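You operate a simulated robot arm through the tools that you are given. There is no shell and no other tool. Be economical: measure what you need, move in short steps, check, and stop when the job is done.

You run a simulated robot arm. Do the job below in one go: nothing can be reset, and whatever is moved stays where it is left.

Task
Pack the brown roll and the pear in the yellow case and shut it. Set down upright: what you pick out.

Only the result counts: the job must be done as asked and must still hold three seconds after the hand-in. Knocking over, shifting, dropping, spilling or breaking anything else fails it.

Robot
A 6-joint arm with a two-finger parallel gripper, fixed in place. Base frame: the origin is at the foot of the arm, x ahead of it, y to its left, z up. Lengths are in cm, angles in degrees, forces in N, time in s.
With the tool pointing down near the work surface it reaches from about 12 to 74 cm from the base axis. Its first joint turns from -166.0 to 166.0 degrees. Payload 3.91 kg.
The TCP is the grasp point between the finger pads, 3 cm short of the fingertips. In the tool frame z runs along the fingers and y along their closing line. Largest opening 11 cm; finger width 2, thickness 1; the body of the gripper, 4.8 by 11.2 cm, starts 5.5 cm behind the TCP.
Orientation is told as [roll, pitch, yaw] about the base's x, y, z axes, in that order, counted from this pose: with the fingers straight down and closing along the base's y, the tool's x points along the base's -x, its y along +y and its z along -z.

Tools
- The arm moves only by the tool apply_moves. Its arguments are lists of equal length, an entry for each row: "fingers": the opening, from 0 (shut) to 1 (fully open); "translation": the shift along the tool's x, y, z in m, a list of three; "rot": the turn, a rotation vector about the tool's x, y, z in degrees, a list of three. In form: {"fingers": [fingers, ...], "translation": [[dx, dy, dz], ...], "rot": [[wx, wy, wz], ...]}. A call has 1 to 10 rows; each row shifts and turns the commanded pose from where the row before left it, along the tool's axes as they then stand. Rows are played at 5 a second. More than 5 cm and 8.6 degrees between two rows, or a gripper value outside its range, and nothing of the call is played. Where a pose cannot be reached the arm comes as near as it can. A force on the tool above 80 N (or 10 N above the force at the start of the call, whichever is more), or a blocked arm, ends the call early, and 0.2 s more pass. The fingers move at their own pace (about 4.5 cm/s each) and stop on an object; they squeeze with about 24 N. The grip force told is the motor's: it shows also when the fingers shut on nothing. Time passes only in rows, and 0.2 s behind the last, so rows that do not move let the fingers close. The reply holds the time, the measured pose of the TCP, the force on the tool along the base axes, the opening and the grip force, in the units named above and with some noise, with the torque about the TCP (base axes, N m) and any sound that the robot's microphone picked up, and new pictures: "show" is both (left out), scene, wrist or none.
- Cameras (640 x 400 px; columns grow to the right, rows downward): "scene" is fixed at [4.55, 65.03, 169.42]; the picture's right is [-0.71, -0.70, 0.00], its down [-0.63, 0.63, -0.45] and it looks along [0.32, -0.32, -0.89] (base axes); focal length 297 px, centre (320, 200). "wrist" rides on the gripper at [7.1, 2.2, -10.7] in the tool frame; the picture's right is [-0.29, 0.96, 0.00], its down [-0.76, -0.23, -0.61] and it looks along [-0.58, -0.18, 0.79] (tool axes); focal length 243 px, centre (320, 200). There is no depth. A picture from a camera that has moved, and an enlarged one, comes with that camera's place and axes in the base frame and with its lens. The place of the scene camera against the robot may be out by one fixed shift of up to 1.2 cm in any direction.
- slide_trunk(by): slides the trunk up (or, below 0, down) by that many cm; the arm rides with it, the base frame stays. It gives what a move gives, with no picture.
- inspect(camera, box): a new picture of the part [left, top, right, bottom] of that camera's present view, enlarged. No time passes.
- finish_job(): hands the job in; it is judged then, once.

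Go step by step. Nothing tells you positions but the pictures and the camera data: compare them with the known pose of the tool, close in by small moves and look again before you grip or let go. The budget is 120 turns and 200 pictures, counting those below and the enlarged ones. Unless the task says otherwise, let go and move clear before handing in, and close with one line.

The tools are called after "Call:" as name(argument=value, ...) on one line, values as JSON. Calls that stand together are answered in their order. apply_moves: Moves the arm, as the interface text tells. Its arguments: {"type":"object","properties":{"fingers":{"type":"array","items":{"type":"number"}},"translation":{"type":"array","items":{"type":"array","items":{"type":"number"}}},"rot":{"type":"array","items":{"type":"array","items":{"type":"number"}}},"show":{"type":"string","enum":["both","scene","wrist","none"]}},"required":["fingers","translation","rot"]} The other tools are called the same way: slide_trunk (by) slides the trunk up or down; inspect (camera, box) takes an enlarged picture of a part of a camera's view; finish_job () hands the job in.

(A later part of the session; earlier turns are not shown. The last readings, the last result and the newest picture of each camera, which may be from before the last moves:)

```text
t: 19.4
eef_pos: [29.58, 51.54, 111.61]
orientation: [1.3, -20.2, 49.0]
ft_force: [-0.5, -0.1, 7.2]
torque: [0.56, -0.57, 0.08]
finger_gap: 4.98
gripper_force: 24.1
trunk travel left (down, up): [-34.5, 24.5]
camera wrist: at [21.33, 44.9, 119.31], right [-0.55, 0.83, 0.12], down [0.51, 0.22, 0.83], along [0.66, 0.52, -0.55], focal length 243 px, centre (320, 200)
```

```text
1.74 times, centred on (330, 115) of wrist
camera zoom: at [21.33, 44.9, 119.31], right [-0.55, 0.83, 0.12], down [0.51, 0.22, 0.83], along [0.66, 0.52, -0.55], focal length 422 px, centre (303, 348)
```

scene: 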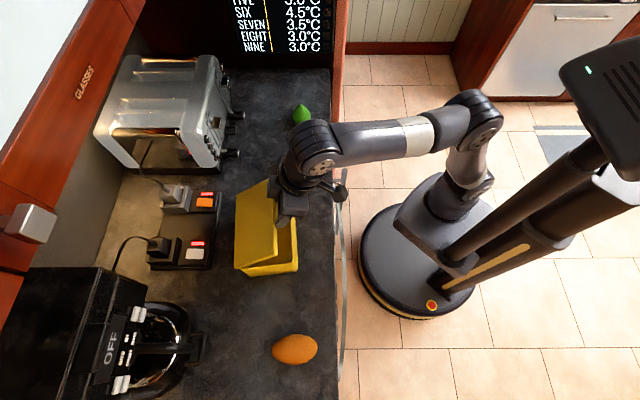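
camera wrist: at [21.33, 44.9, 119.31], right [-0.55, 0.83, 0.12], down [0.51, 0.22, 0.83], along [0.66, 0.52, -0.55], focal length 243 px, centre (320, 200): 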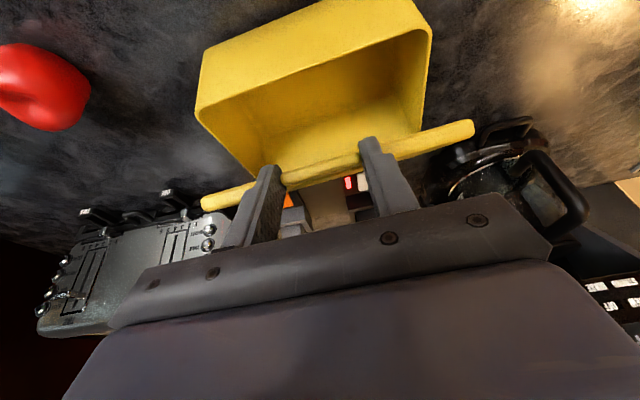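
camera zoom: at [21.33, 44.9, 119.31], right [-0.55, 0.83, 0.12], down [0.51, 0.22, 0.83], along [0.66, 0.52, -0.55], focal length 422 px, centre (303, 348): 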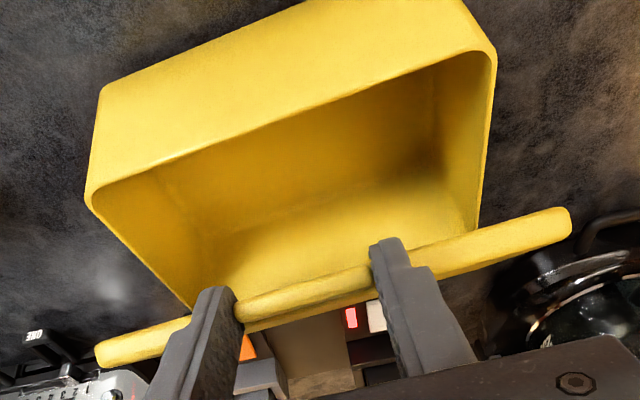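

Lowered slightly too far (7 N). I'll raise 1 cm and close the lid along its arc to start over from a better trunk height.

Call:
apply_moves(fingers=[0.3, 0.3, 0.3, 0.3, 0.3, 0.3, 0.3], translation=[[-0.0034, 0, -0.0094], [0.0132, 0, 0.0064], [0.0132, 0, 0.0064], [0.0132, 0, 0.0064], [0.0132, 0, 0.0064], [0.0132, 0, 0.0064], [0.0132, 0, 0.0064]], rot=[[0, 0, 0], [-0.2, -5, 0], [-0.2, -5, 0], [-0.2, -5, 0], [-0.2, -5, 0], [-0.2, -5, 0], [-0.2, -5, 0]])

Call:
inspect(camera="scene", box=[220, 160, 360, 290])

Call:
inspect(camera="wrist", box=[170, 0, 490, 230])

```text
t: 21.0
eef_pos: [26.61, 48.18, 105.01]
orientation: [3.4, -50.2, 47.5]
ft_force: [0.1, -0.6, -1.0]
torque: [-0.24, 0.07, 0.0]
finger_gap: 4.94
gripper_force: 24.5
trunk travel left (down, up): [-34.5, 24.5]
camera wrist: at [16.8, 39.65, 106.52], right [-0.61, 0.75, 0.26], down [0.22, -0.16, 0.96], along [0.76, 0.64, -0.07], focal length 243 px, centre (320, 200)
```

scene: 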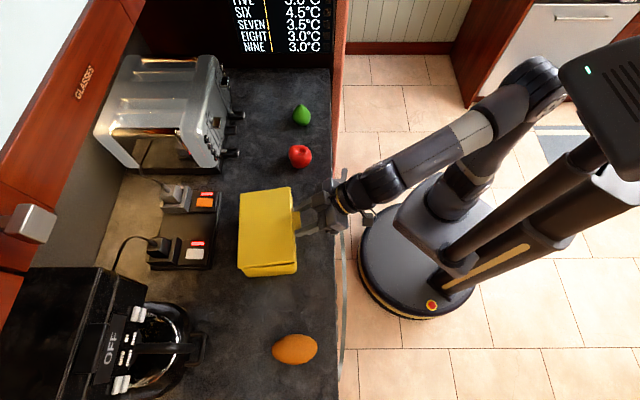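
wrist: 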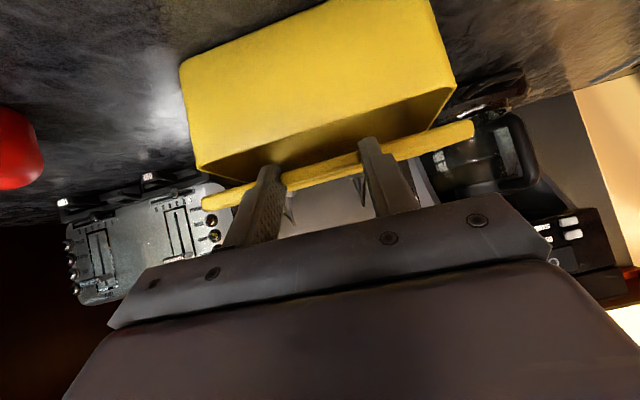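

```text
3.08 times, centred on (290, 225) of scene
camera zoom: at [4.55, 65.03, 169.42], right [-0.71, -0.7, 0.0], down [-0.63, 0.63, -0.45], along [0.32, -0.32, -0.89], focal length 915 px, centre (412, 123)
```

zoom: 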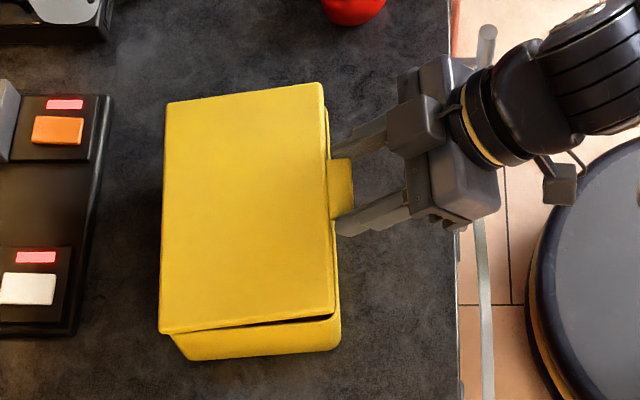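

```text
1.74 times, centred on (330, 115) of wrist
camera zoom: at [16.8, 39.65, 106.52], right [-0.61, 0.75, 0.26], down [0.22, -0.16, 0.96], along [0.76, 0.64, -0.07], focal length 422 px, centre (303, 348)
```

zoom: 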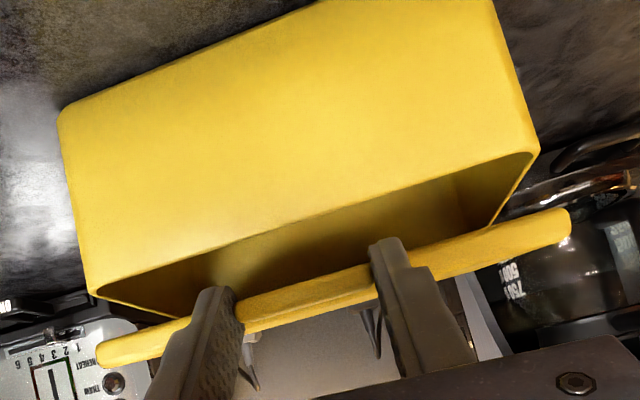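

Call:
apply_moves(fingers=[0.3, 0.3, 0.3], translation=[[0.0132, 0, 0.0064], [0.0132, 0, 0.0064], [0.004, 0, 0.002]], rot=[[0.6, -5, 0], [0.6, -5, 0], [0.7, -1.5, 0]])

Call:
inspect(camera="scene", box=[220, 160, 360, 290])

Call:
inspect(camera="wrist", box=[170, 0, 490, 230])

```text
t: 21.8
eef_pos: [26.03, 47.79, 102.01]
orientation: [2.4, -61.9, 46.2]
ft_force: [-1.5, -3.8, 11.3]
torque: [-0.07, 0.08, 0.2]
finger_gap: 4.94
gripper_force: 23.9
trunk travel left (down, up): [-34.5, 24.5]
camera wrist: at [15.91, 39.55, 100.82], right [-0.62, 0.73, 0.28], down [0.07, -0.3, 0.95], along [0.78, 0.61, 0.14], focal length 243 px, centre (320, 200)
```

scene: 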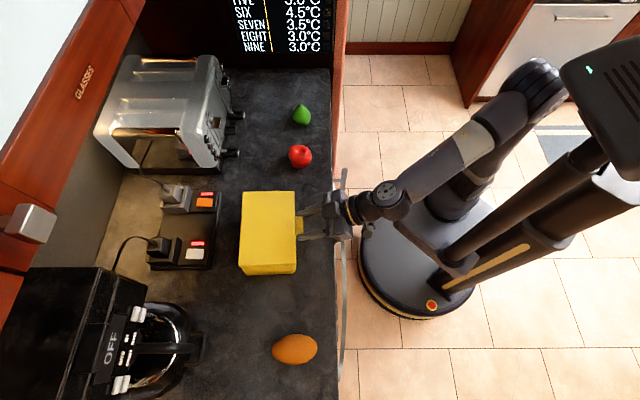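
wrist: 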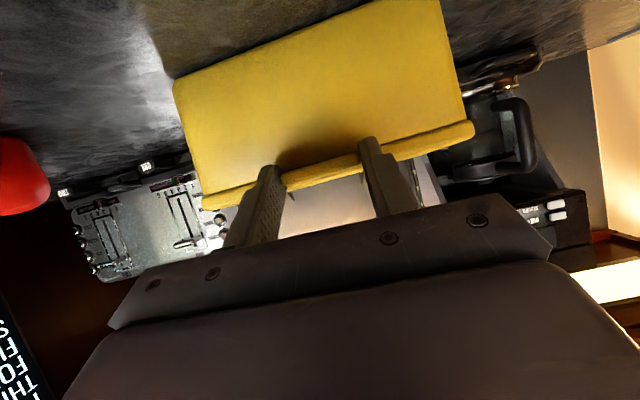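

```text
3.08 times, centred on (290, 225) of scene
camera zoom: at [4.55, 65.03, 169.42], right [-0.71, -0.7, 0.0], down [-0.63, 0.63, -0.45], along [0.32, -0.32, -0.89], focal length 915 px, centre (412, 123)
```

zoom: 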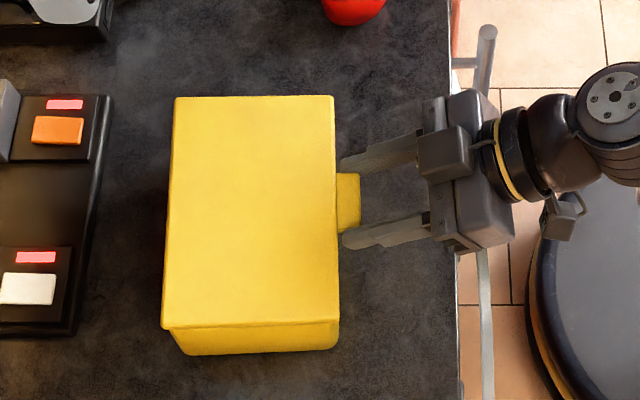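

```text
1.74 times, centred on (330, 115) of wrist
camera zoom: at [15.91, 39.55, 100.82], right [-0.62, 0.73, 0.28], down [0.07, -0.3, 0.95], along [0.78, 0.61, 0.14], focal length 422 px, centre (303, 348)
```

zoom: 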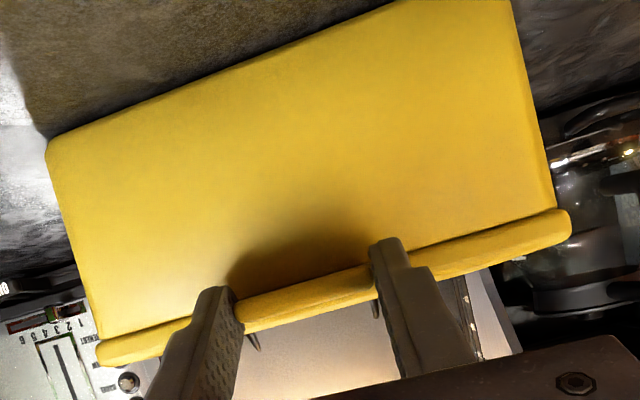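

The case is shut again and flat. I'll drag it about 5 cm back toward the robot by the tab, for better reach.

Call:
apply_moves(fingers=[0.3, 0.3, 0.3, 0.3, 0.3, 0.3], translation=[[-0.002, 0, -0.001], [0.0047, 0, -0.0088], [0.0047, 0, -0.0088], [0.0047, 0, -0.0088], [0.0047, 0, -0.0088], [0.0047, 0, -0.0088]], rot=[[0, 0, 0], [0, 0, 0], [0, 0, 0], [0, 0, 0], [0, 0, 0], [0, 0, 0]], show="none")

Call:
inspect(camera="scene", box=[220, 160, 360, 290])

```text
t: 23.2
eef_pos: [22.86, 44.03, 101.97]
orientation: [2.3, -61.6, 46.4]
ft_force: [1.6, 3.0, 13.0]
torque: [0.54, -0.45, 0.06]
finger_gap: 4.95
gripper_force: 24.1
trunk travel left (down, up): [-34.5, 24.5]
```

```text
3.08 times, centred on (290, 225) of scene
camera zoom: at [4.55, 65.03, 169.42], right [-0.71, -0.7, 0.0], down [-0.63, 0.63, -0.45], along [0.32, -0.32, -0.89], focal length 915 px, centre (412, 123)
```

zoom: 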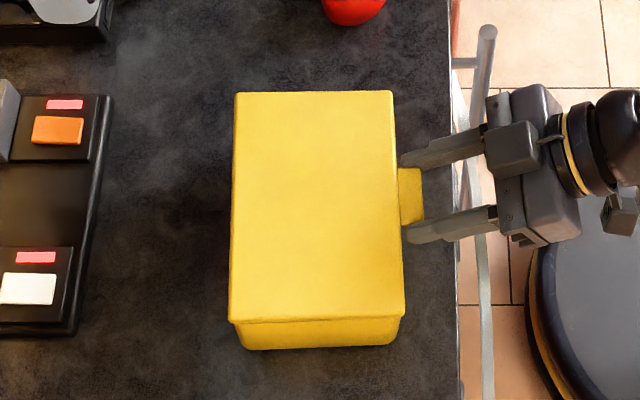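

Now the case is nearer. I'll release, back off, straighten the tool, and raise the trunk for a better reach.

Call:
apply_moves(fingers=[0.7, 0.7, 0.7, 0.7, 0.7], translation=[[0, 0, 0], [0, 0, 0], [0, 0, -0.02], [0, 0, -0.02], [0, 0, 0]], rot=[[0, 0, 0], [0, 0, 0], [0, 0, 0], [0, 0, 0], [2.3, 0, 0]], show="none")

Call:
slide_trunk(by=12)

```text
t: 24.4
eef_pos: [20.53, 41.45, 103.93]
orientation: [0.0, -61.7, 46.4]
ft_force: [-0.5, -0.2, 0.6]
torque: [-0.02, -0.01, 0.0]
finger_gap: 7.7
gripper_force: 0.1
trunk travel left (down, up): [-34.5, 24.5]
```

```text
t: 25.9
eef_pos: [20.51, 41.34, 115.84]
orientation: [-0.1, -61.7, 46.4]
ft_force: [1.1, -0.2, -0.2]
torque: [0.04, -0.01, -0.04]
finger_gap: 7.69
gripper_force: 0.1
trunk travel left (down, up): [-46.5, 12.5]
```

Call:
apply_moves(fingers=[0.7, 0.7, 0.7, 0.7, 0.7], translation=[[0, 0, 0], [0, 0, 0], [0.0386, 0, 0.0104], [0.0386, 0, 0.0104], [0.0386, 0, 0.0104]], rot=[[0, -6.65, 0], [0, -6.65, 0], [0, 0, 0], [0, 0, 0], [0, 0, 0]])

Call:
inspect(camera="scene", box=[240, 170, 380, 290])

Call:
inspect(camera="wrist", box=[180, 40, 480, 240])

```text
t: 27.1
eef_pos: [20.55, 41.41, 103.85]
orientation: [0.0, -74.9, 46.3]
ft_force: [-0.8, 0.2, 0.2]
torque: [-0.01, -0.01, 0.0]
finger_gap: 7.69
gripper_force: 0.0
trunk travel left (down, up): [-46.5, 12.5]
camera wrist: at [10.59, 34.0, 99.95], right [-0.64, 0.71, 0.28], down [-0.1, -0.44, 0.89], along [0.76, 0.54, 0.35], focal length 243 px, centre (320, 200)
```

scene: 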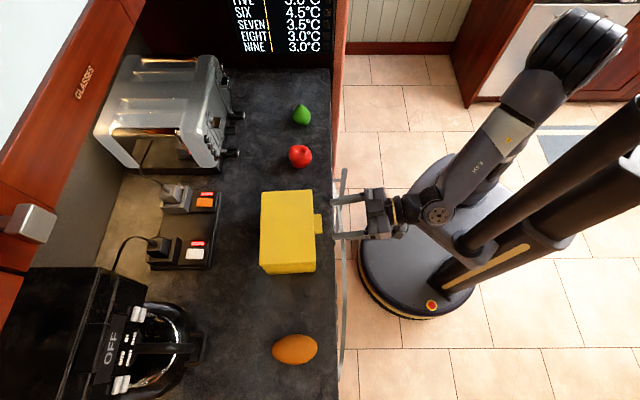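
wrist: 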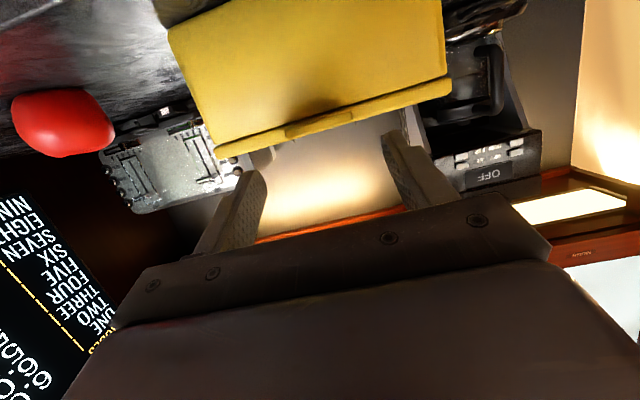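

```text
3.33 times, centred on (310, 230) of scene
camera zoom: at [4.55, 65.03, 169.42], right [-0.71, -0.7, 0.0], down [-0.63, 0.63, -0.45], along [0.32, -0.32, -0.89], focal length 991 px, centre (353, 100)
```

zoom: 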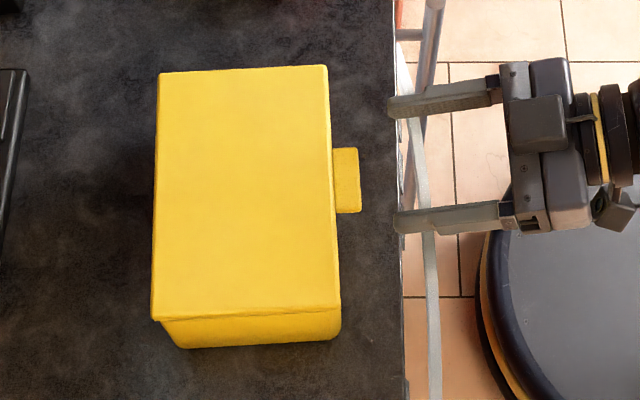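

```text
2.00 times, centred on (330, 140) of wrist
camera zoom: at [10.59, 34.0, 99.95], right [-0.64, 0.71, 0.28], down [-0.1, -0.44, 0.89], along [0.76, 0.54, 0.35], focal length 485 px, centre (300, 320)
```

zoom: 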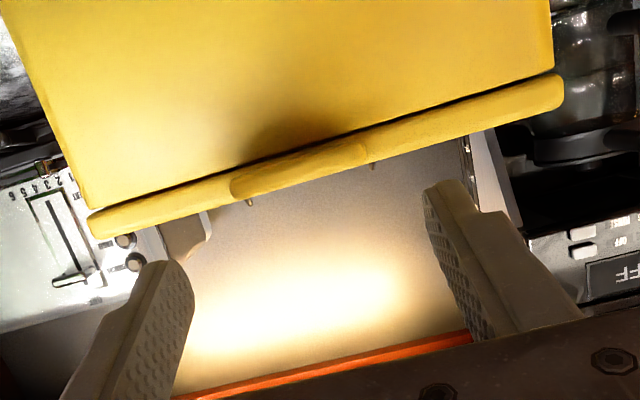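

Well aligned; I'll advance onto the tab and grip.

Call:
apply_moves(fingers=[0.7, 0.7, 0.3, 0.3, 0.3, 0.3], translation=[[0.009, 0.001, 0.017], [0, 0, 0.018], [0, 0, 0], [0, 0, 0], [0, 0, 0], [0, 0, 0]], rot=[[0, 0, 0], [0, 0, 0], [0, 0, 0], [0, 0, 0], [0, 0, 0], [0, 0, 0]], show="none")

Call:
inspect(camera="scene", box=[240, 170, 380, 290])

Call:
inspect(camera="wrist", box=[180, 40, 480, 240])

```text
t: 28.5
eef_pos: [22.69, 43.74, 102.23]
orientation: [0.1, -74.9, 46.3]
ft_force: [0.8, 0.2, 0.1]
torque: [-0.14, -0.05, 0.04]
finger_gap: 4.94
gripper_force: 24.0
trunk travel left (down, up): [-46.5, 12.5]
```

```text
3.33 times, centred on (310, 230) of scene
camera zoom: at [4.55, 65.03, 169.42], right [-0.71, -0.7, 0.0], down [-0.63, 0.63, -0.45], along [0.32, -0.32, -0.89], focal length 991 px, centre (353, 100)
```

zoom: 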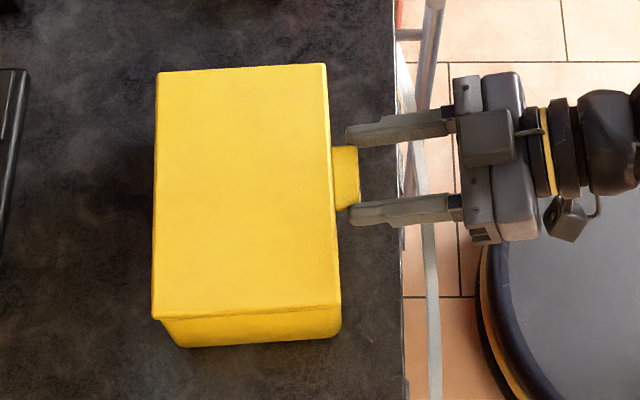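

```text
2.00 times, centred on (330, 140) of wrist
camera zoom: at [12.7, 36.32, 98.18], right [-0.64, 0.71, 0.28], down [-0.1, -0.44, 0.89], along [0.76, 0.54, 0.35], focal length 485 px, centre (300, 320)
```

zoom: 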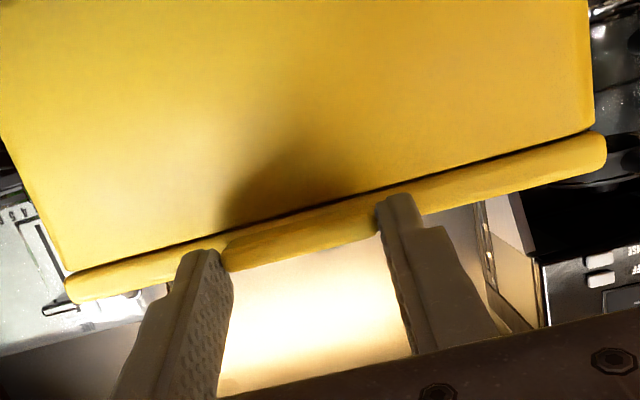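

Grip is a bit shallow, so I'll reopen, advance 0.6 cm and regrip.

Call:
apply_moves(fingers=[0.6, 0.6, 0.6, 0.3, 0.3, 0.3], translation=[[0, 0, 0], [0, 0, 0], [0, 0, 0.006], [0, 0, 0], [0, 0, 0], [0, 0, 0]], rot=[[0, 0, 0], [0, 0, 0], [0, 0, 0], [0, 0, 0], [0, 0, 0], [0, 0, 0]], show="none")

```text
t: 29.9
eef_pos: [22.98, 44.12, 102.19]
orientation: [0.0, -74.9, 46.5]
ft_force: [-1.0, 0.3, 1.3]
torque: [0.05, -0.17, 0.23]
finger_gap: 4.96
gripper_force: 23.8
trunk travel left (down, up): [-46.5, 12.5]
```

Call:
apply_moves(fingers=[0.3, 0.3, 0.3, 0.3, 0.3, 0.3, 0.3, 0.3, 0.3, 0.3], translation=[[-0.014, 0, -0.002], [-0.014, 0, -0.002], [-0.014, 0, -0.002], [-0.014, 0, -0.002], [-0.014, 0, -0.002], [-0.014, 0, -0.002], [-0.014, 0, -0.002], [-0.014, 0, -0.002], [-0.014, 0, -0.002], [-0.014, 0, -0.002]], rot=[[0, 5, 0], [0, 5, 0], [0, 5, 0], [0, 5, 0], [0, 5, 0], [0, 5, 0], [0, 5, 0], [0, 5, 0], [0, 5, 0], [0, 5, 0]])

Call:
inspect(camera="scene", box=[220, 160, 360, 290])

```text
t: 32.1
eef_pos: [27.69, 49.08, 113.93]
orientation: [-0.1, -24.8, 46.4]
ft_force: [0.3, 0.8, 0.3]
torque: [-0.06, 0.1, 0.01]
finger_gap: 4.95
gripper_force: 23.6
trunk travel left (down, up): [-46.5, 12.5]
camera wrist: at [18.53, 42.53, 120.74], right [-0.51, 0.85, 0.12], down [0.47, 0.16, 0.87], along [0.72, 0.5, -0.48], focal length 243 px, centre (320, 200)
```

scene: 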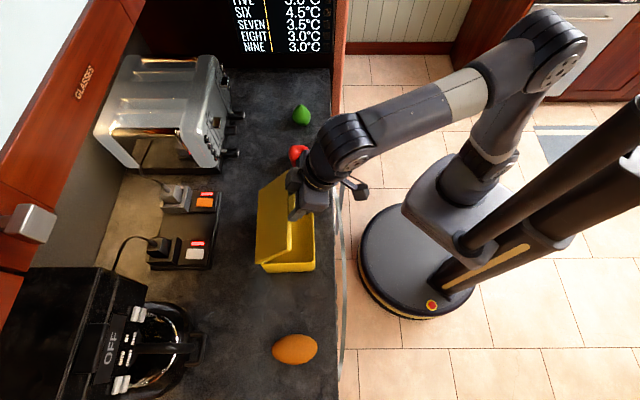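
wrist: 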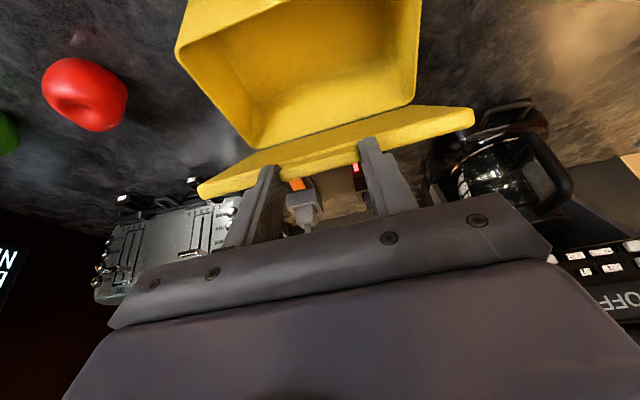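

```text
3.08 times, centred on (290, 225) of scene
camera zoom: at [4.55, 65.03, 169.42], right [-0.71, -0.7, 0.0], down [-0.63, 0.63, -0.45], along [0.32, -0.32, -0.89], focal length 915 px, centre (412, 123)
```

zoom: 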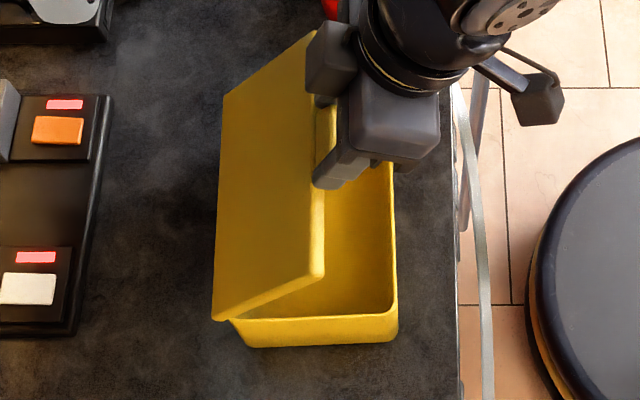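

Call:
apply_moves(fingers=[0.3, 0.3, 0.3, 0.3], translation=[[-0.014, 0, -0.002], [-0.014, 0, -0.002], [-0.014, 0, -0.002], [-0.014, 0, -0.002]], rot=[[0, 5, 0], [0, 5, 0], [0, 5, 0], [0, 5, 0]], show="scene")

```text
t: 33.1
eef_pos: [31.0, 52.77, 116.54]
orientation: [0.1, -4.9, 46.4]
ft_force: [-1.9, 1.7, 6.6]
torque: [0.67, -0.34, -0.03]
finger_gap: 4.98
gripper_force: 24.2
trunk travel left (down, up): [-46.5, 12.5]
```

scene: 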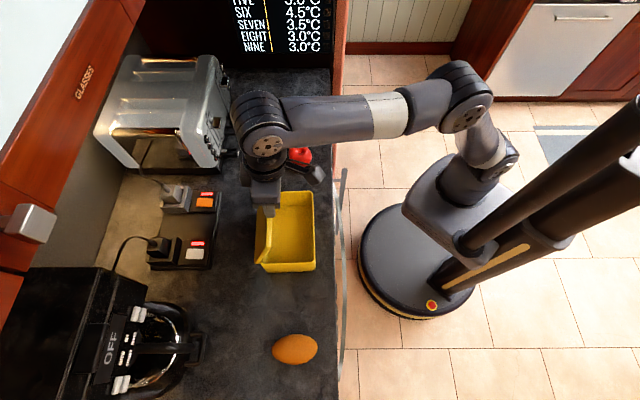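

Call:
apply_moves(fingers=[0.3, 0.3, 0.3], translation=[[0, 0, -0.004], [-0.014, 0, -0.0025], [-0.014, 0, -0.0025]], rot=[[0, 0, 0], [0, 5, 0], [0, 5, 0]], show="scene")

Call:
inspect(camera="scene", box=[220, 160, 360, 290])

```text
t: 33.9
eef_pos: [32.11, 53.69, 117.02]
orientation: [0.0, 0.1, 46.4]
ft_force: [0.2, -0.5, -1.0]
torque: [-0.14, -0.02, 0.0]
finger_gap: 4.94
gripper_force: 24.1
out of reach, approached as far as the arm can: row 3
trunk travel left (down, up): [-46.5, 12.5]
```

scene: 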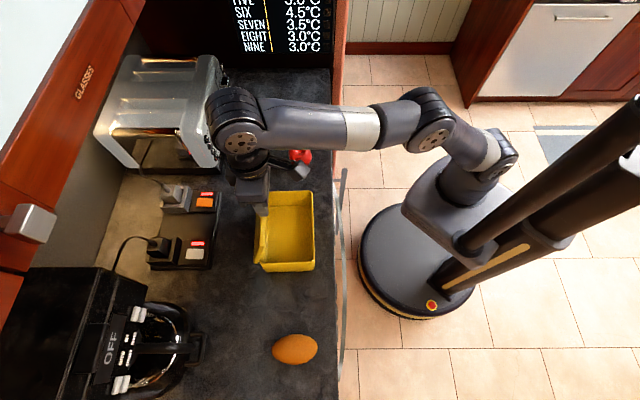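

```text
3.08 times, centred on (290, 225) of scene
camera zoom: at [4.55, 65.03, 169.42], right [-0.71, -0.7, 0.0], down [-0.63, 0.63, -0.45], along [0.32, -0.32, -0.89], focal length 915 px, centre (412, 123)
```

zoom: 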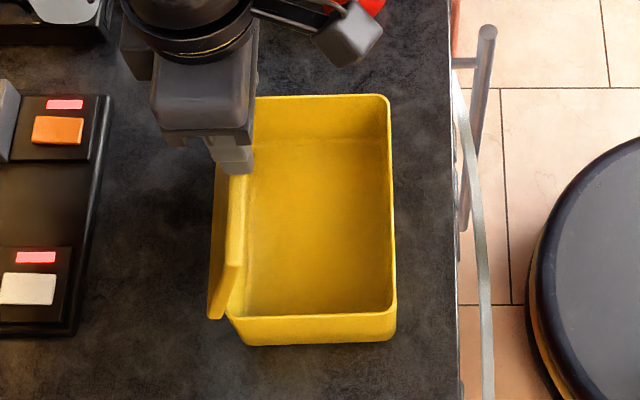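

Reach ends near 75° of opening at this trunk height. I'll close the lid gently along the arc and redo it with the trunk at the top and a flatter starting grip, which gives enough reach for 95–100°.

Call:
apply_moves(fingers=[0.3, 0.3, 0.3, 0.3, 0.3, 0.3, 0.3, 0.3, 0.3, 0.3], translation=[[0.0138, 0, 0.004], [0.0138, 0, 0.0035], [0.0138, 0, 0.0031], [0.0138, 0, 0.0031], [0.0138, 0, 0.0031], [0.0138, 0, 0.0031], [0.0138, 0, 0.0031], [0.0138, 0, 0.0031], [0.0138, 0, 0.0031], [0.0138, 0, 0.0031]], rot=[[0, -5, 0], [0, -5, 0], [0, -5, 0], [0, -5, 0], [0, -5, 0], [0, -5, 0], [0, -5, 0], [0, -5, 0], [0, -5, 0], [0, -5, 0]], show="none")

Call:
inspect(camera="scene", box=[220, 160, 360, 290])

```text
t: 36.1
eef_pos: [24.2, 45.59, 108.97]
orientation: [0.1, -50.1, 46.2]
ft_force: [-0.6, -0.4, -0.8]
torque: [-0.11, 0.21, 0.01]
finger_gap: 4.95
gripper_force: 24.0
trunk travel left (down, up): [-46.5, 12.5]
```

```text
3.08 times, centred on (290, 225) of scene
camera zoom: at [4.55, 65.03, 169.42], right [-0.71, -0.7, 0.0], down [-0.63, 0.63, -0.45], along [0.32, -0.32, -0.89], focal length 915 px, centre (412, 123)
```

zoom: 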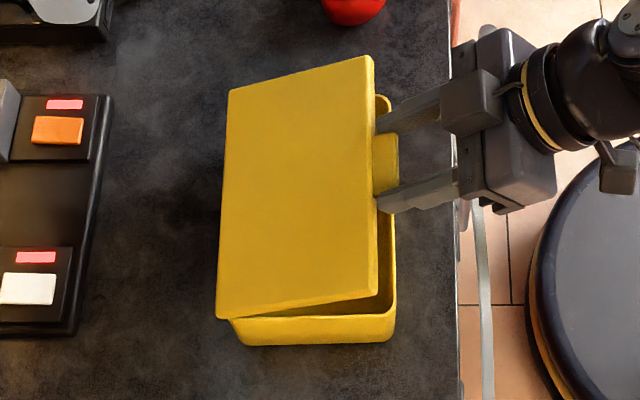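

Call:
apply_moves(fingers=[0.3, 0.3, 0.55, 0.55], translation=[[0.0138, 0, 0.0031], [0.0138, 0, 0.0031], [0, 0, 0], [0, 0, 0]], rot=[[0, -5, 0], [0, -5, 0], [0, 0, 0], [0, 0, 0]], show="none")

Call:
inspect(camera="scene", box=[220, 160, 360, 290])

Call:
inspect(camera="wrist", box=[180, 40, 480, 240])

```text
t: 37.1
eef_pos: [23.5, 44.57, 106.52]
orientation: [0.1, -60.0, 46.3]
ft_force: [0.2, 0.4, -0.7]
torque: [-0.03, -0.05, -0.02]
finger_gap: 6.04
gripper_force: 0.1
trunk travel left (down, up): [-46.5, 12.5]
```

```text
3.08 times, centred on (290, 225) of scene
camera zoom: at [4.55, 65.03, 169.42], right [-0.71, -0.7, 0.0], down [-0.63, 0.63, -0.45], along [0.32, -0.32, -0.89], focal length 915 px, centre (412, 123)
```

zoom: 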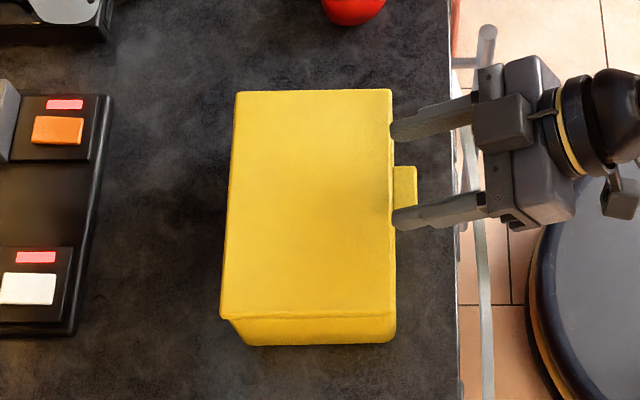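

```text
2.00 times, centred on (330, 140) of wrist
camera zoom: at [13.13, 36.81, 105.63], right [-0.59, 0.76, 0.25], down [0.07, -0.27, 0.96], along [0.8, 0.59, 0.11], focal length 485 px, centre (300, 320)
```

zoom: 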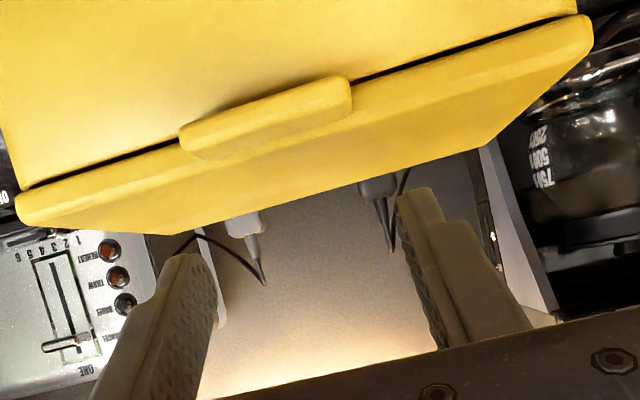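

Hinge friction is negligible, so the lid must pass vertical. I'll back off, flatten the tool to about 85° and raise the trunk fully.

Call:
apply_moves(fingers=[0.7, 0.7, 0.7, 0.7, 0.7], translation=[[0, 0, -0.02], [0, 0, -0.025], [0, 0, 0], [0, 0, 0], [0, 0, 0]], rot=[[0, 0, 0], [0, 0, 0], [0, -8.4, 0], [0, -8.4, 0], [-1.5, -8.2, 0]], show="none")

Call:
slide_trunk(by=12.4)

Call:
apply_moves(fingers=[0.7, 0.7, 0.7, 0.7], translation=[[0.0478, 0, 0.0042], [0.0478, 0, 0.0042], [0.0478, 0, 0.0042], [0.0378, 0, 0.0032]], rot=[[0, 0, 0], [0, 0, 0], [0, 0, 0], [0, 0, 0]])

Call:
inspect(camera="scene", box=[240, 170, 380, 290])

Call:
inspect(camera="wrist", box=[180, 40, 480, 240])

```text
t: 38.3
eef_pos: [20.77, 42.01, 108.67]
orientation: [3.4, -85.0, 44.5]
ft_force: [0.1, 0.0, 0.0]
torque: [0.01, -0.01, 0.02]
finger_gap: 7.69
gripper_force: 0.1
trunk travel left (down, up): [-46.5, 12.5]
```

```text
t: 39.8
eef_pos: [20.81, 41.93, 121.13]
orientation: [3.1, -85.0, 44.9]
ft_force: [0.6, -0.4, 0.7]
torque: [0.01, 0.0, -0.02]
finger_gap: 7.7
gripper_force: 0.1
trunk travel left (down, up): [-58.9, 0.1]
```

```text
t: 40.8
eef_pos: [20.18, 44.45, 105.17]
orientation: [-2.4, -84.8, 50.2]
ft_force: [0.4, -0.1, -0.6]
torque: [0.01, 0.01, -0.01]
finger_gap: 7.71
gripper_force: 0.1
out of reach, approached as far as the arm can: row 3, 4
trunk travel left (down, up): [-58.9, 0.1]
camera wrist: at [11.06, 37.37, 99.07], right [-0.69, 0.66, 0.29], down [-0.19, -0.55, 0.81], along [0.7, 0.51, 0.51], focal length 243 px, centre (320, 200)
```

scene: 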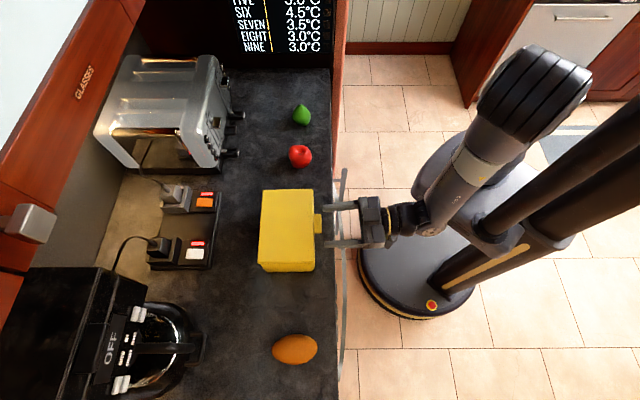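
wrist: 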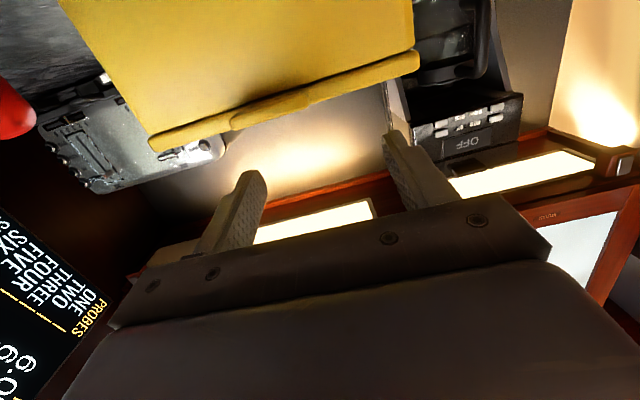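

```text
3.33 times, centred on (310, 230) of scene
camera zoom: at [4.55, 65.03, 169.42], right [-0.71, -0.7, 0.0], down [-0.63, 0.63, -0.45], along [0.32, -0.32, -0.89], focal length 991 px, centre (353, 100)
```

zoom: 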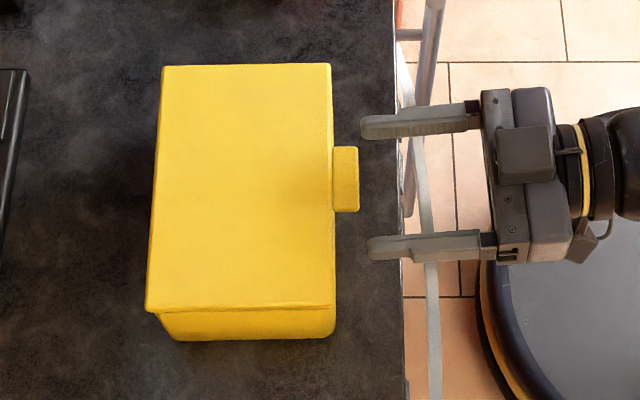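

```text
2.00 times, centred on (330, 140) of wrist
camera zoom: at [11.06, 37.37, 99.07], right [-0.69, 0.66, 0.29], down [-0.19, -0.55, 0.81], along [0.7, 0.51, 0.51], focal length 485 px, centre (300, 320)
```

zoom: 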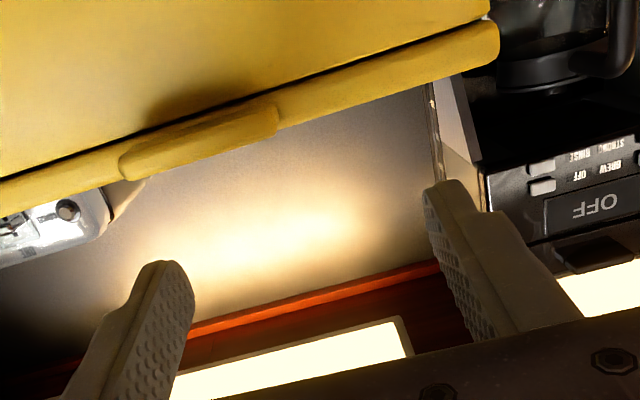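

At full height the low flat pose is out of reach. Better: lift the lid from underneath with closed fingers at a constant forward tilt, sliding under it as it rises, and push it past vertical. I'll back off and return the trunk to its earlier height.

Call:
apply_moves(fingers=[0, 0, 0, 0, 0], translation=[[0, 0, -0.045], [-0.045, 0, 0], [-0.045, 0, 0], [0, 0, 0], [0, 0, 0]], rot=[[0, 0, 0], [0, 0, 0], [0, 0, 0], [0, 7.5, 0], [0, 7.5, 0]], show="none")

Call:
slide_trunk(by=-12.4)

Call:
inspect(camera="scene", box=[240, 170, 380, 290])

Call:
inspect(camera="wrist", box=[180, 40, 480, 240])

```text
t: 42.0
eef_pos: [17.53, 42.67, 115.8]
orientation: [0.7, -70.0, 47.1]
ft_force: [-0.9, 0.1, 0.1]
torque: [-0.02, -0.01, 0.0]
finger_gap: 0.0
gripper_force: 23.8
out of reach, approached as far as the arm can: row 1
trunk travel left (down, up): [-58.9, 0.1]
```

```text
t: 43.6
eef_pos: [17.42, 42.51, 103.34]
orientation: [0.7, -70.0, 47.1]
ft_force: [-0.6, 0.4, 0.1]
torque: [0.0, -0.05, 0.01]
finger_gap: 0.01
gripper_force: 23.9
trunk travel left (down, up): [-46.5, 12.5]
```

```text
3.33 times, centred on (310, 230) of scene
camera zoom: at [4.55, 65.03, 169.42], right [-0.71, -0.7, 0.0], down [-0.63, 0.63, -0.45], along [0.32, -0.32, -0.89], focal length 991 px, centre (353, 100)
```

zoom: 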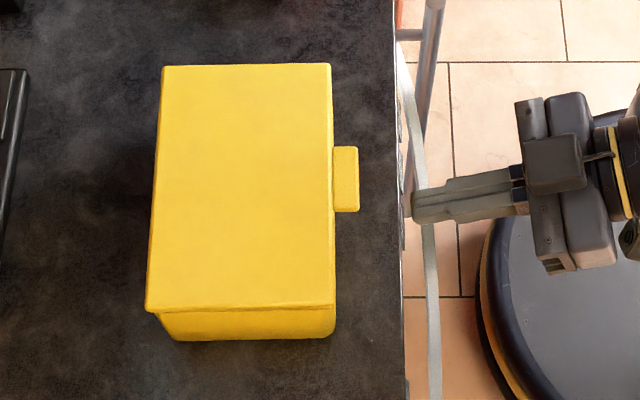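

```text
2.00 times, centred on (330, 140) of wrist
camera zoom: at [7.53, 34.66, 100.36], right [-0.64, 0.71, 0.28], down [-0.04, -0.39, 0.92], along [0.77, 0.58, 0.27], focal length 485 px, centre (300, 320)
```

zoom: 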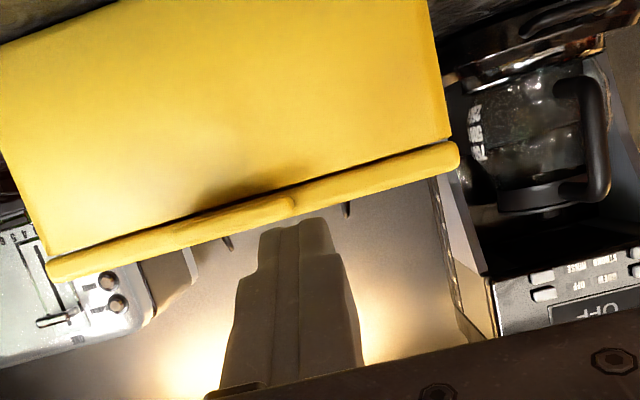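

Call:
apply_moves(fingers=[0, 0, 0], translation=[[0.0367, 0, 0.0133], [0, -0.029, 0], [-0.0085, 0, 0.0235]], rot=[[0, 0, 0], [0, 0, 0], [0, 0, 0]], show="none")

Call:
inspect(camera="scene", box=[280, 180, 370, 260])

Call:
inspect(camera="wrist", box=[180, 40, 480, 240])

```text
t: 44.4
eef_pos: [21.38, 42.53, 99.39]
orientation: [1.0, -69.9, 47.0]
ft_force: [0.4, -0.1, -0.2]
torque: [-0.03, -0.03, 0.02]
finger_gap: 0.01
gripper_force: 23.6
trunk travel left (down, up): [-46.5, 12.5]
```

```text
5.00 times, centred on (325, 220) of scene
camera zoom: at [4.55, 65.03, 169.42], right [-0.71, -0.7, 0.0], down [-0.63, 0.63, -0.45], along [0.32, -0.32, -0.89], focal length 1487 px, centre (295, 100)
```

zoom: 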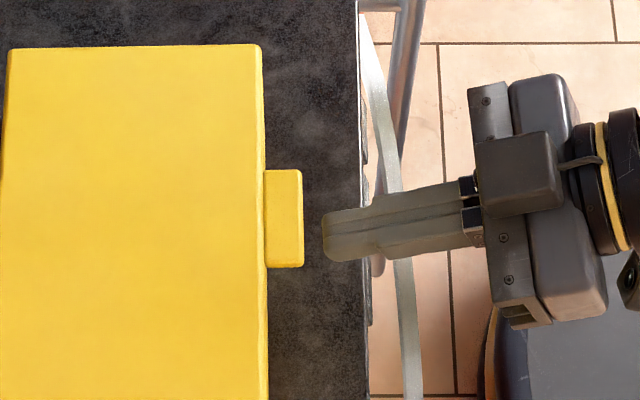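

```text
2.00 times, centred on (330, 140) of wrist
camera zoom: at [11.37, 34.54, 96.42], right [-0.64, 0.71, 0.28], down [-0.03, -0.39, 0.92], along [0.77, 0.58, 0.27], focal length 485 px, centre (300, 320)
```

zoom: 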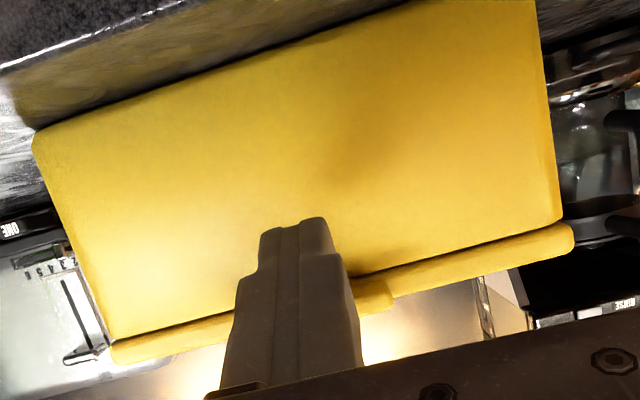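

Call:
apply_moves(fingers=[0, 0, 0, 0, 0, 0, 0, 0], translation=[[-0.0043, 0, 0.0118], [-0.0043, 0, 0.0118], [-0.0047, 0, -0.0017], [-0.0047, 0, -0.0017], [-0.0111, 0, -0.0019], [-0.0111, 0, -0.0019], [-0.0112, 0, 0.0005], [-0.0112, 0, 0.0005]], rot=[[0, 0, 0], [0, 0, 0], [0, 0, 0], [0, 0, 0], [0, 0, 0], [0, 0, 0], [0, 0, 0], [0, 0, 0]])

Call:
inspect(camera="scene", box=[220, 160, 360, 290])

```text
t: 46.2
eef_pos: [23.69, 45.1, 104.88]
orientation: [0.7, -70.0, 47.1]
ft_force: [0.2, -1.0, -0.1]
torque: [-0.04, 0.0, 0.0]
finger_gap: 0.0
gripper_force: 24.2
trunk travel left (down, up): [-46.5, 12.5]
camera wrist: at [13.86, 37.34, 101.73], right [-0.64, 0.71, 0.28], down [-0.04, -0.39, 0.92], along [0.77, 0.58, 0.27], focal length 243 px, centre (320, 200)
```

scene: 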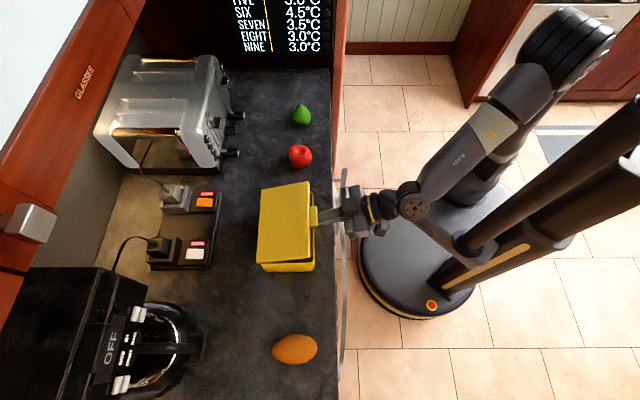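
wrist: 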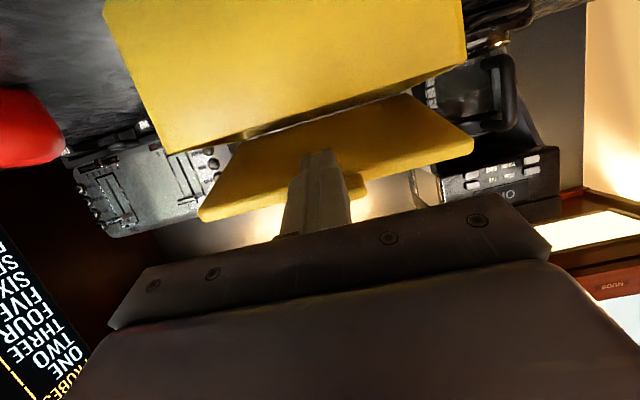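

```text
3.08 times, centred on (290, 225) of scene
camera zoom: at [4.55, 65.03, 169.42], right [-0.71, -0.7, 0.0], down [-0.63, 0.63, -0.45], along [0.32, -0.32, -0.89], focal length 915 px, centre (412, 123)
```

zoom: 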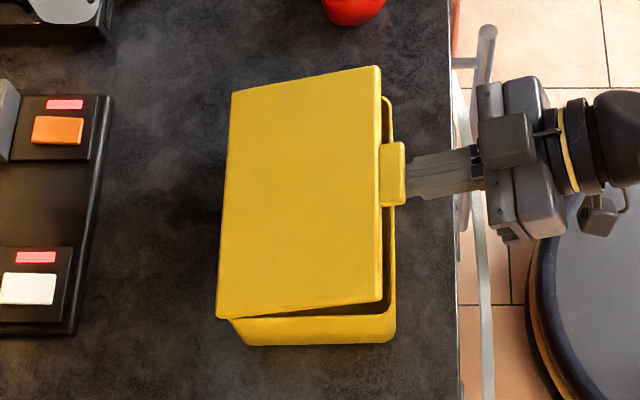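

The lid rides up on the fingers and the base stays. Continuing the arc.

Call:
apply_moves(fingers=[0, 0, 0, 0, 0, 0, 0, 0], translation=[[-0.0106, 0, 0.0025], [-0.0105, 0, 0.0024], [-0.0096, 0, 0.0047], [-0.0095, 0, 0.0046], [-0.0084, 0, 0.006], [-0.0083, 0, 0.0061], [-0.0069, 0, 0.0073], [-0.0069, 0, 0.0072]], rot=[[0, 0, 0], [0, 0, 0], [0, 0, 0], [0, 0, 0], [0, 0, 0], [0, 0, 0], [0, 0, 0], [0, 0, 0]])

Call:
inspect(camera="scene", box=[220, 160, 360, 290])

```text
t: 48.0
eef_pos: [28.12, 49.78, 110.0]
orientation: [0.8, -70.0, 47.0]
ft_force: [0.0, -0.2, 0.4]
torque: [0.0, -0.02, 0.01]
finger_gap: 0.0
gripper_force: 24.6
trunk travel left (down, up): [-46.5, 12.5]
camera wrist: at [18.14, 41.97, 106.95], right [-0.64, 0.72, 0.28], down [-0.04, -0.39, 0.92], along [0.77, 0.58, 0.27], focal length 243 px, centre (320, 200)
```

scene: 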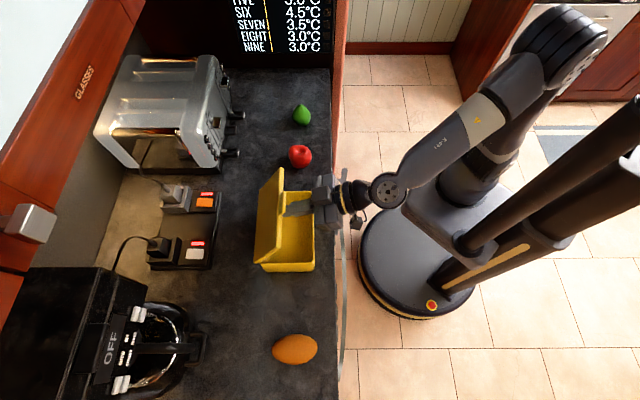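
wrist: 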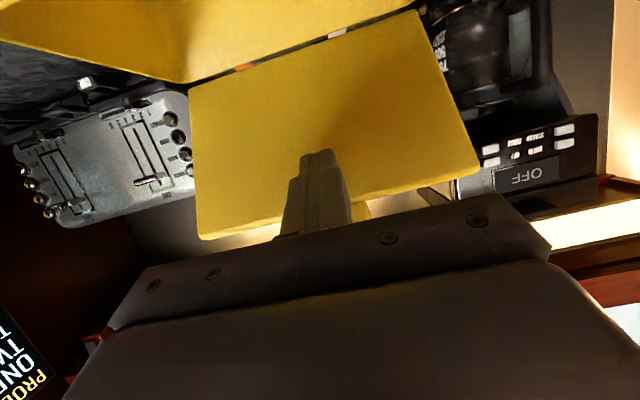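

```text
3.08 times, centred on (290, 225) of scene
camera zoom: at [4.55, 65.03, 169.42], right [-0.71, -0.7, 0.0], down [-0.63, 0.63, -0.45], along [0.32, -0.32, -0.89], focal length 915 px, centre (412, 123)
```

zoom: 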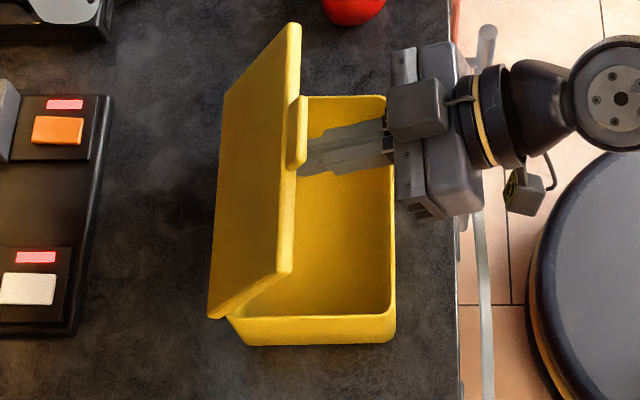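

Call:
apply_moves(fingers=[0, 0, 0, 0, 0, 0], translation=[[-0.0056, 0, 0.0078], [-0.0056, 0, 0.0077], [-0.0045, 0, 0.0082], [-0.0045, 0, 0.0081], [-0.0039, 0, 0.0083], [-0.0038, 0, 0.0083]], rot=[[0, 0, 0], [0, 0, 0], [0, 0, 0], [0, 0, 0], [0, 0, 0], [0, 0, 0]])

Call:
inspect(camera="scene", box=[220, 160, 360, 290])

```text
t: 49.4
eef_pos: [31.89, 53.97, 110.99]
orientation: [1.0, -70.0, 47.0]
ft_force: [-0.6, 0.1, 0.5]
torque: [0.02, 0.02, -0.01]
finger_gap: 0.0
gripper_force: 23.9
trunk travel left (down, up): [-46.5, 12.5]
camera wrist: at [21.85, 46.09, 107.92], right [-0.64, 0.71, 0.28], down [-0.03, -0.39, 0.92], along [0.77, 0.58, 0.27], focal length 243 px, centre (320, 200)
```

scene: 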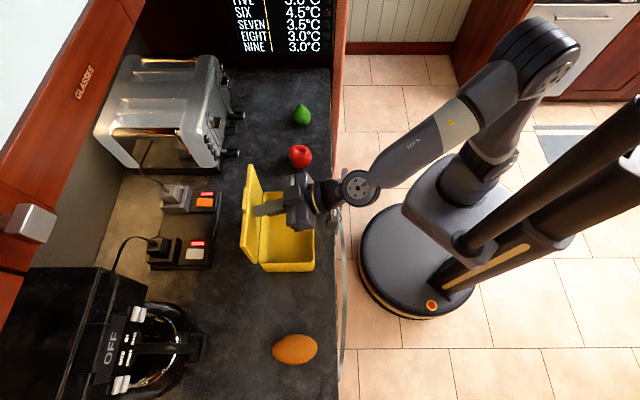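
wrist: 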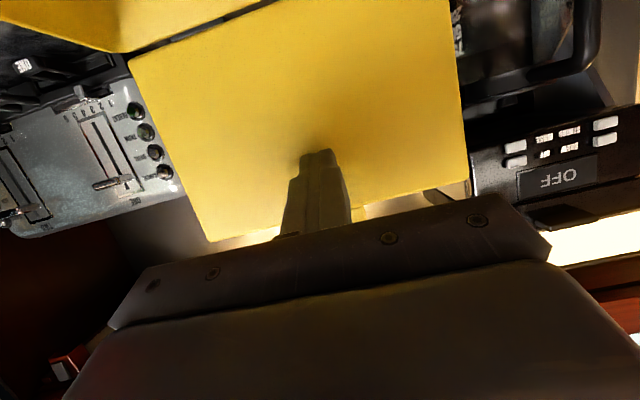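

```text
3.08 times, centred on (290, 225) of scene
camera zoom: at [4.55, 65.03, 169.42], right [-0.71, -0.7, 0.0], down [-0.63, 0.63, -0.45], along [0.32, -0.32, -0.89], focal length 915 px, centre (412, 123)
```

zoom: 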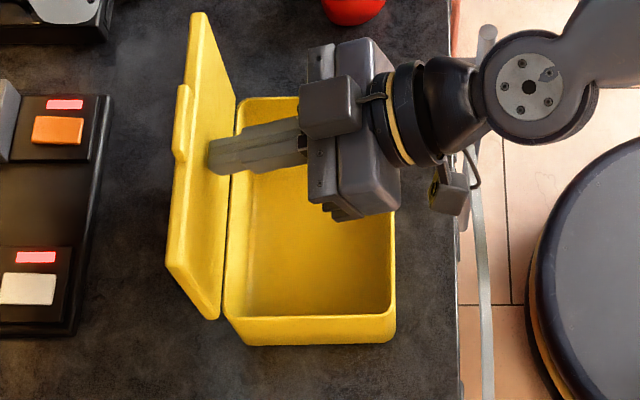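

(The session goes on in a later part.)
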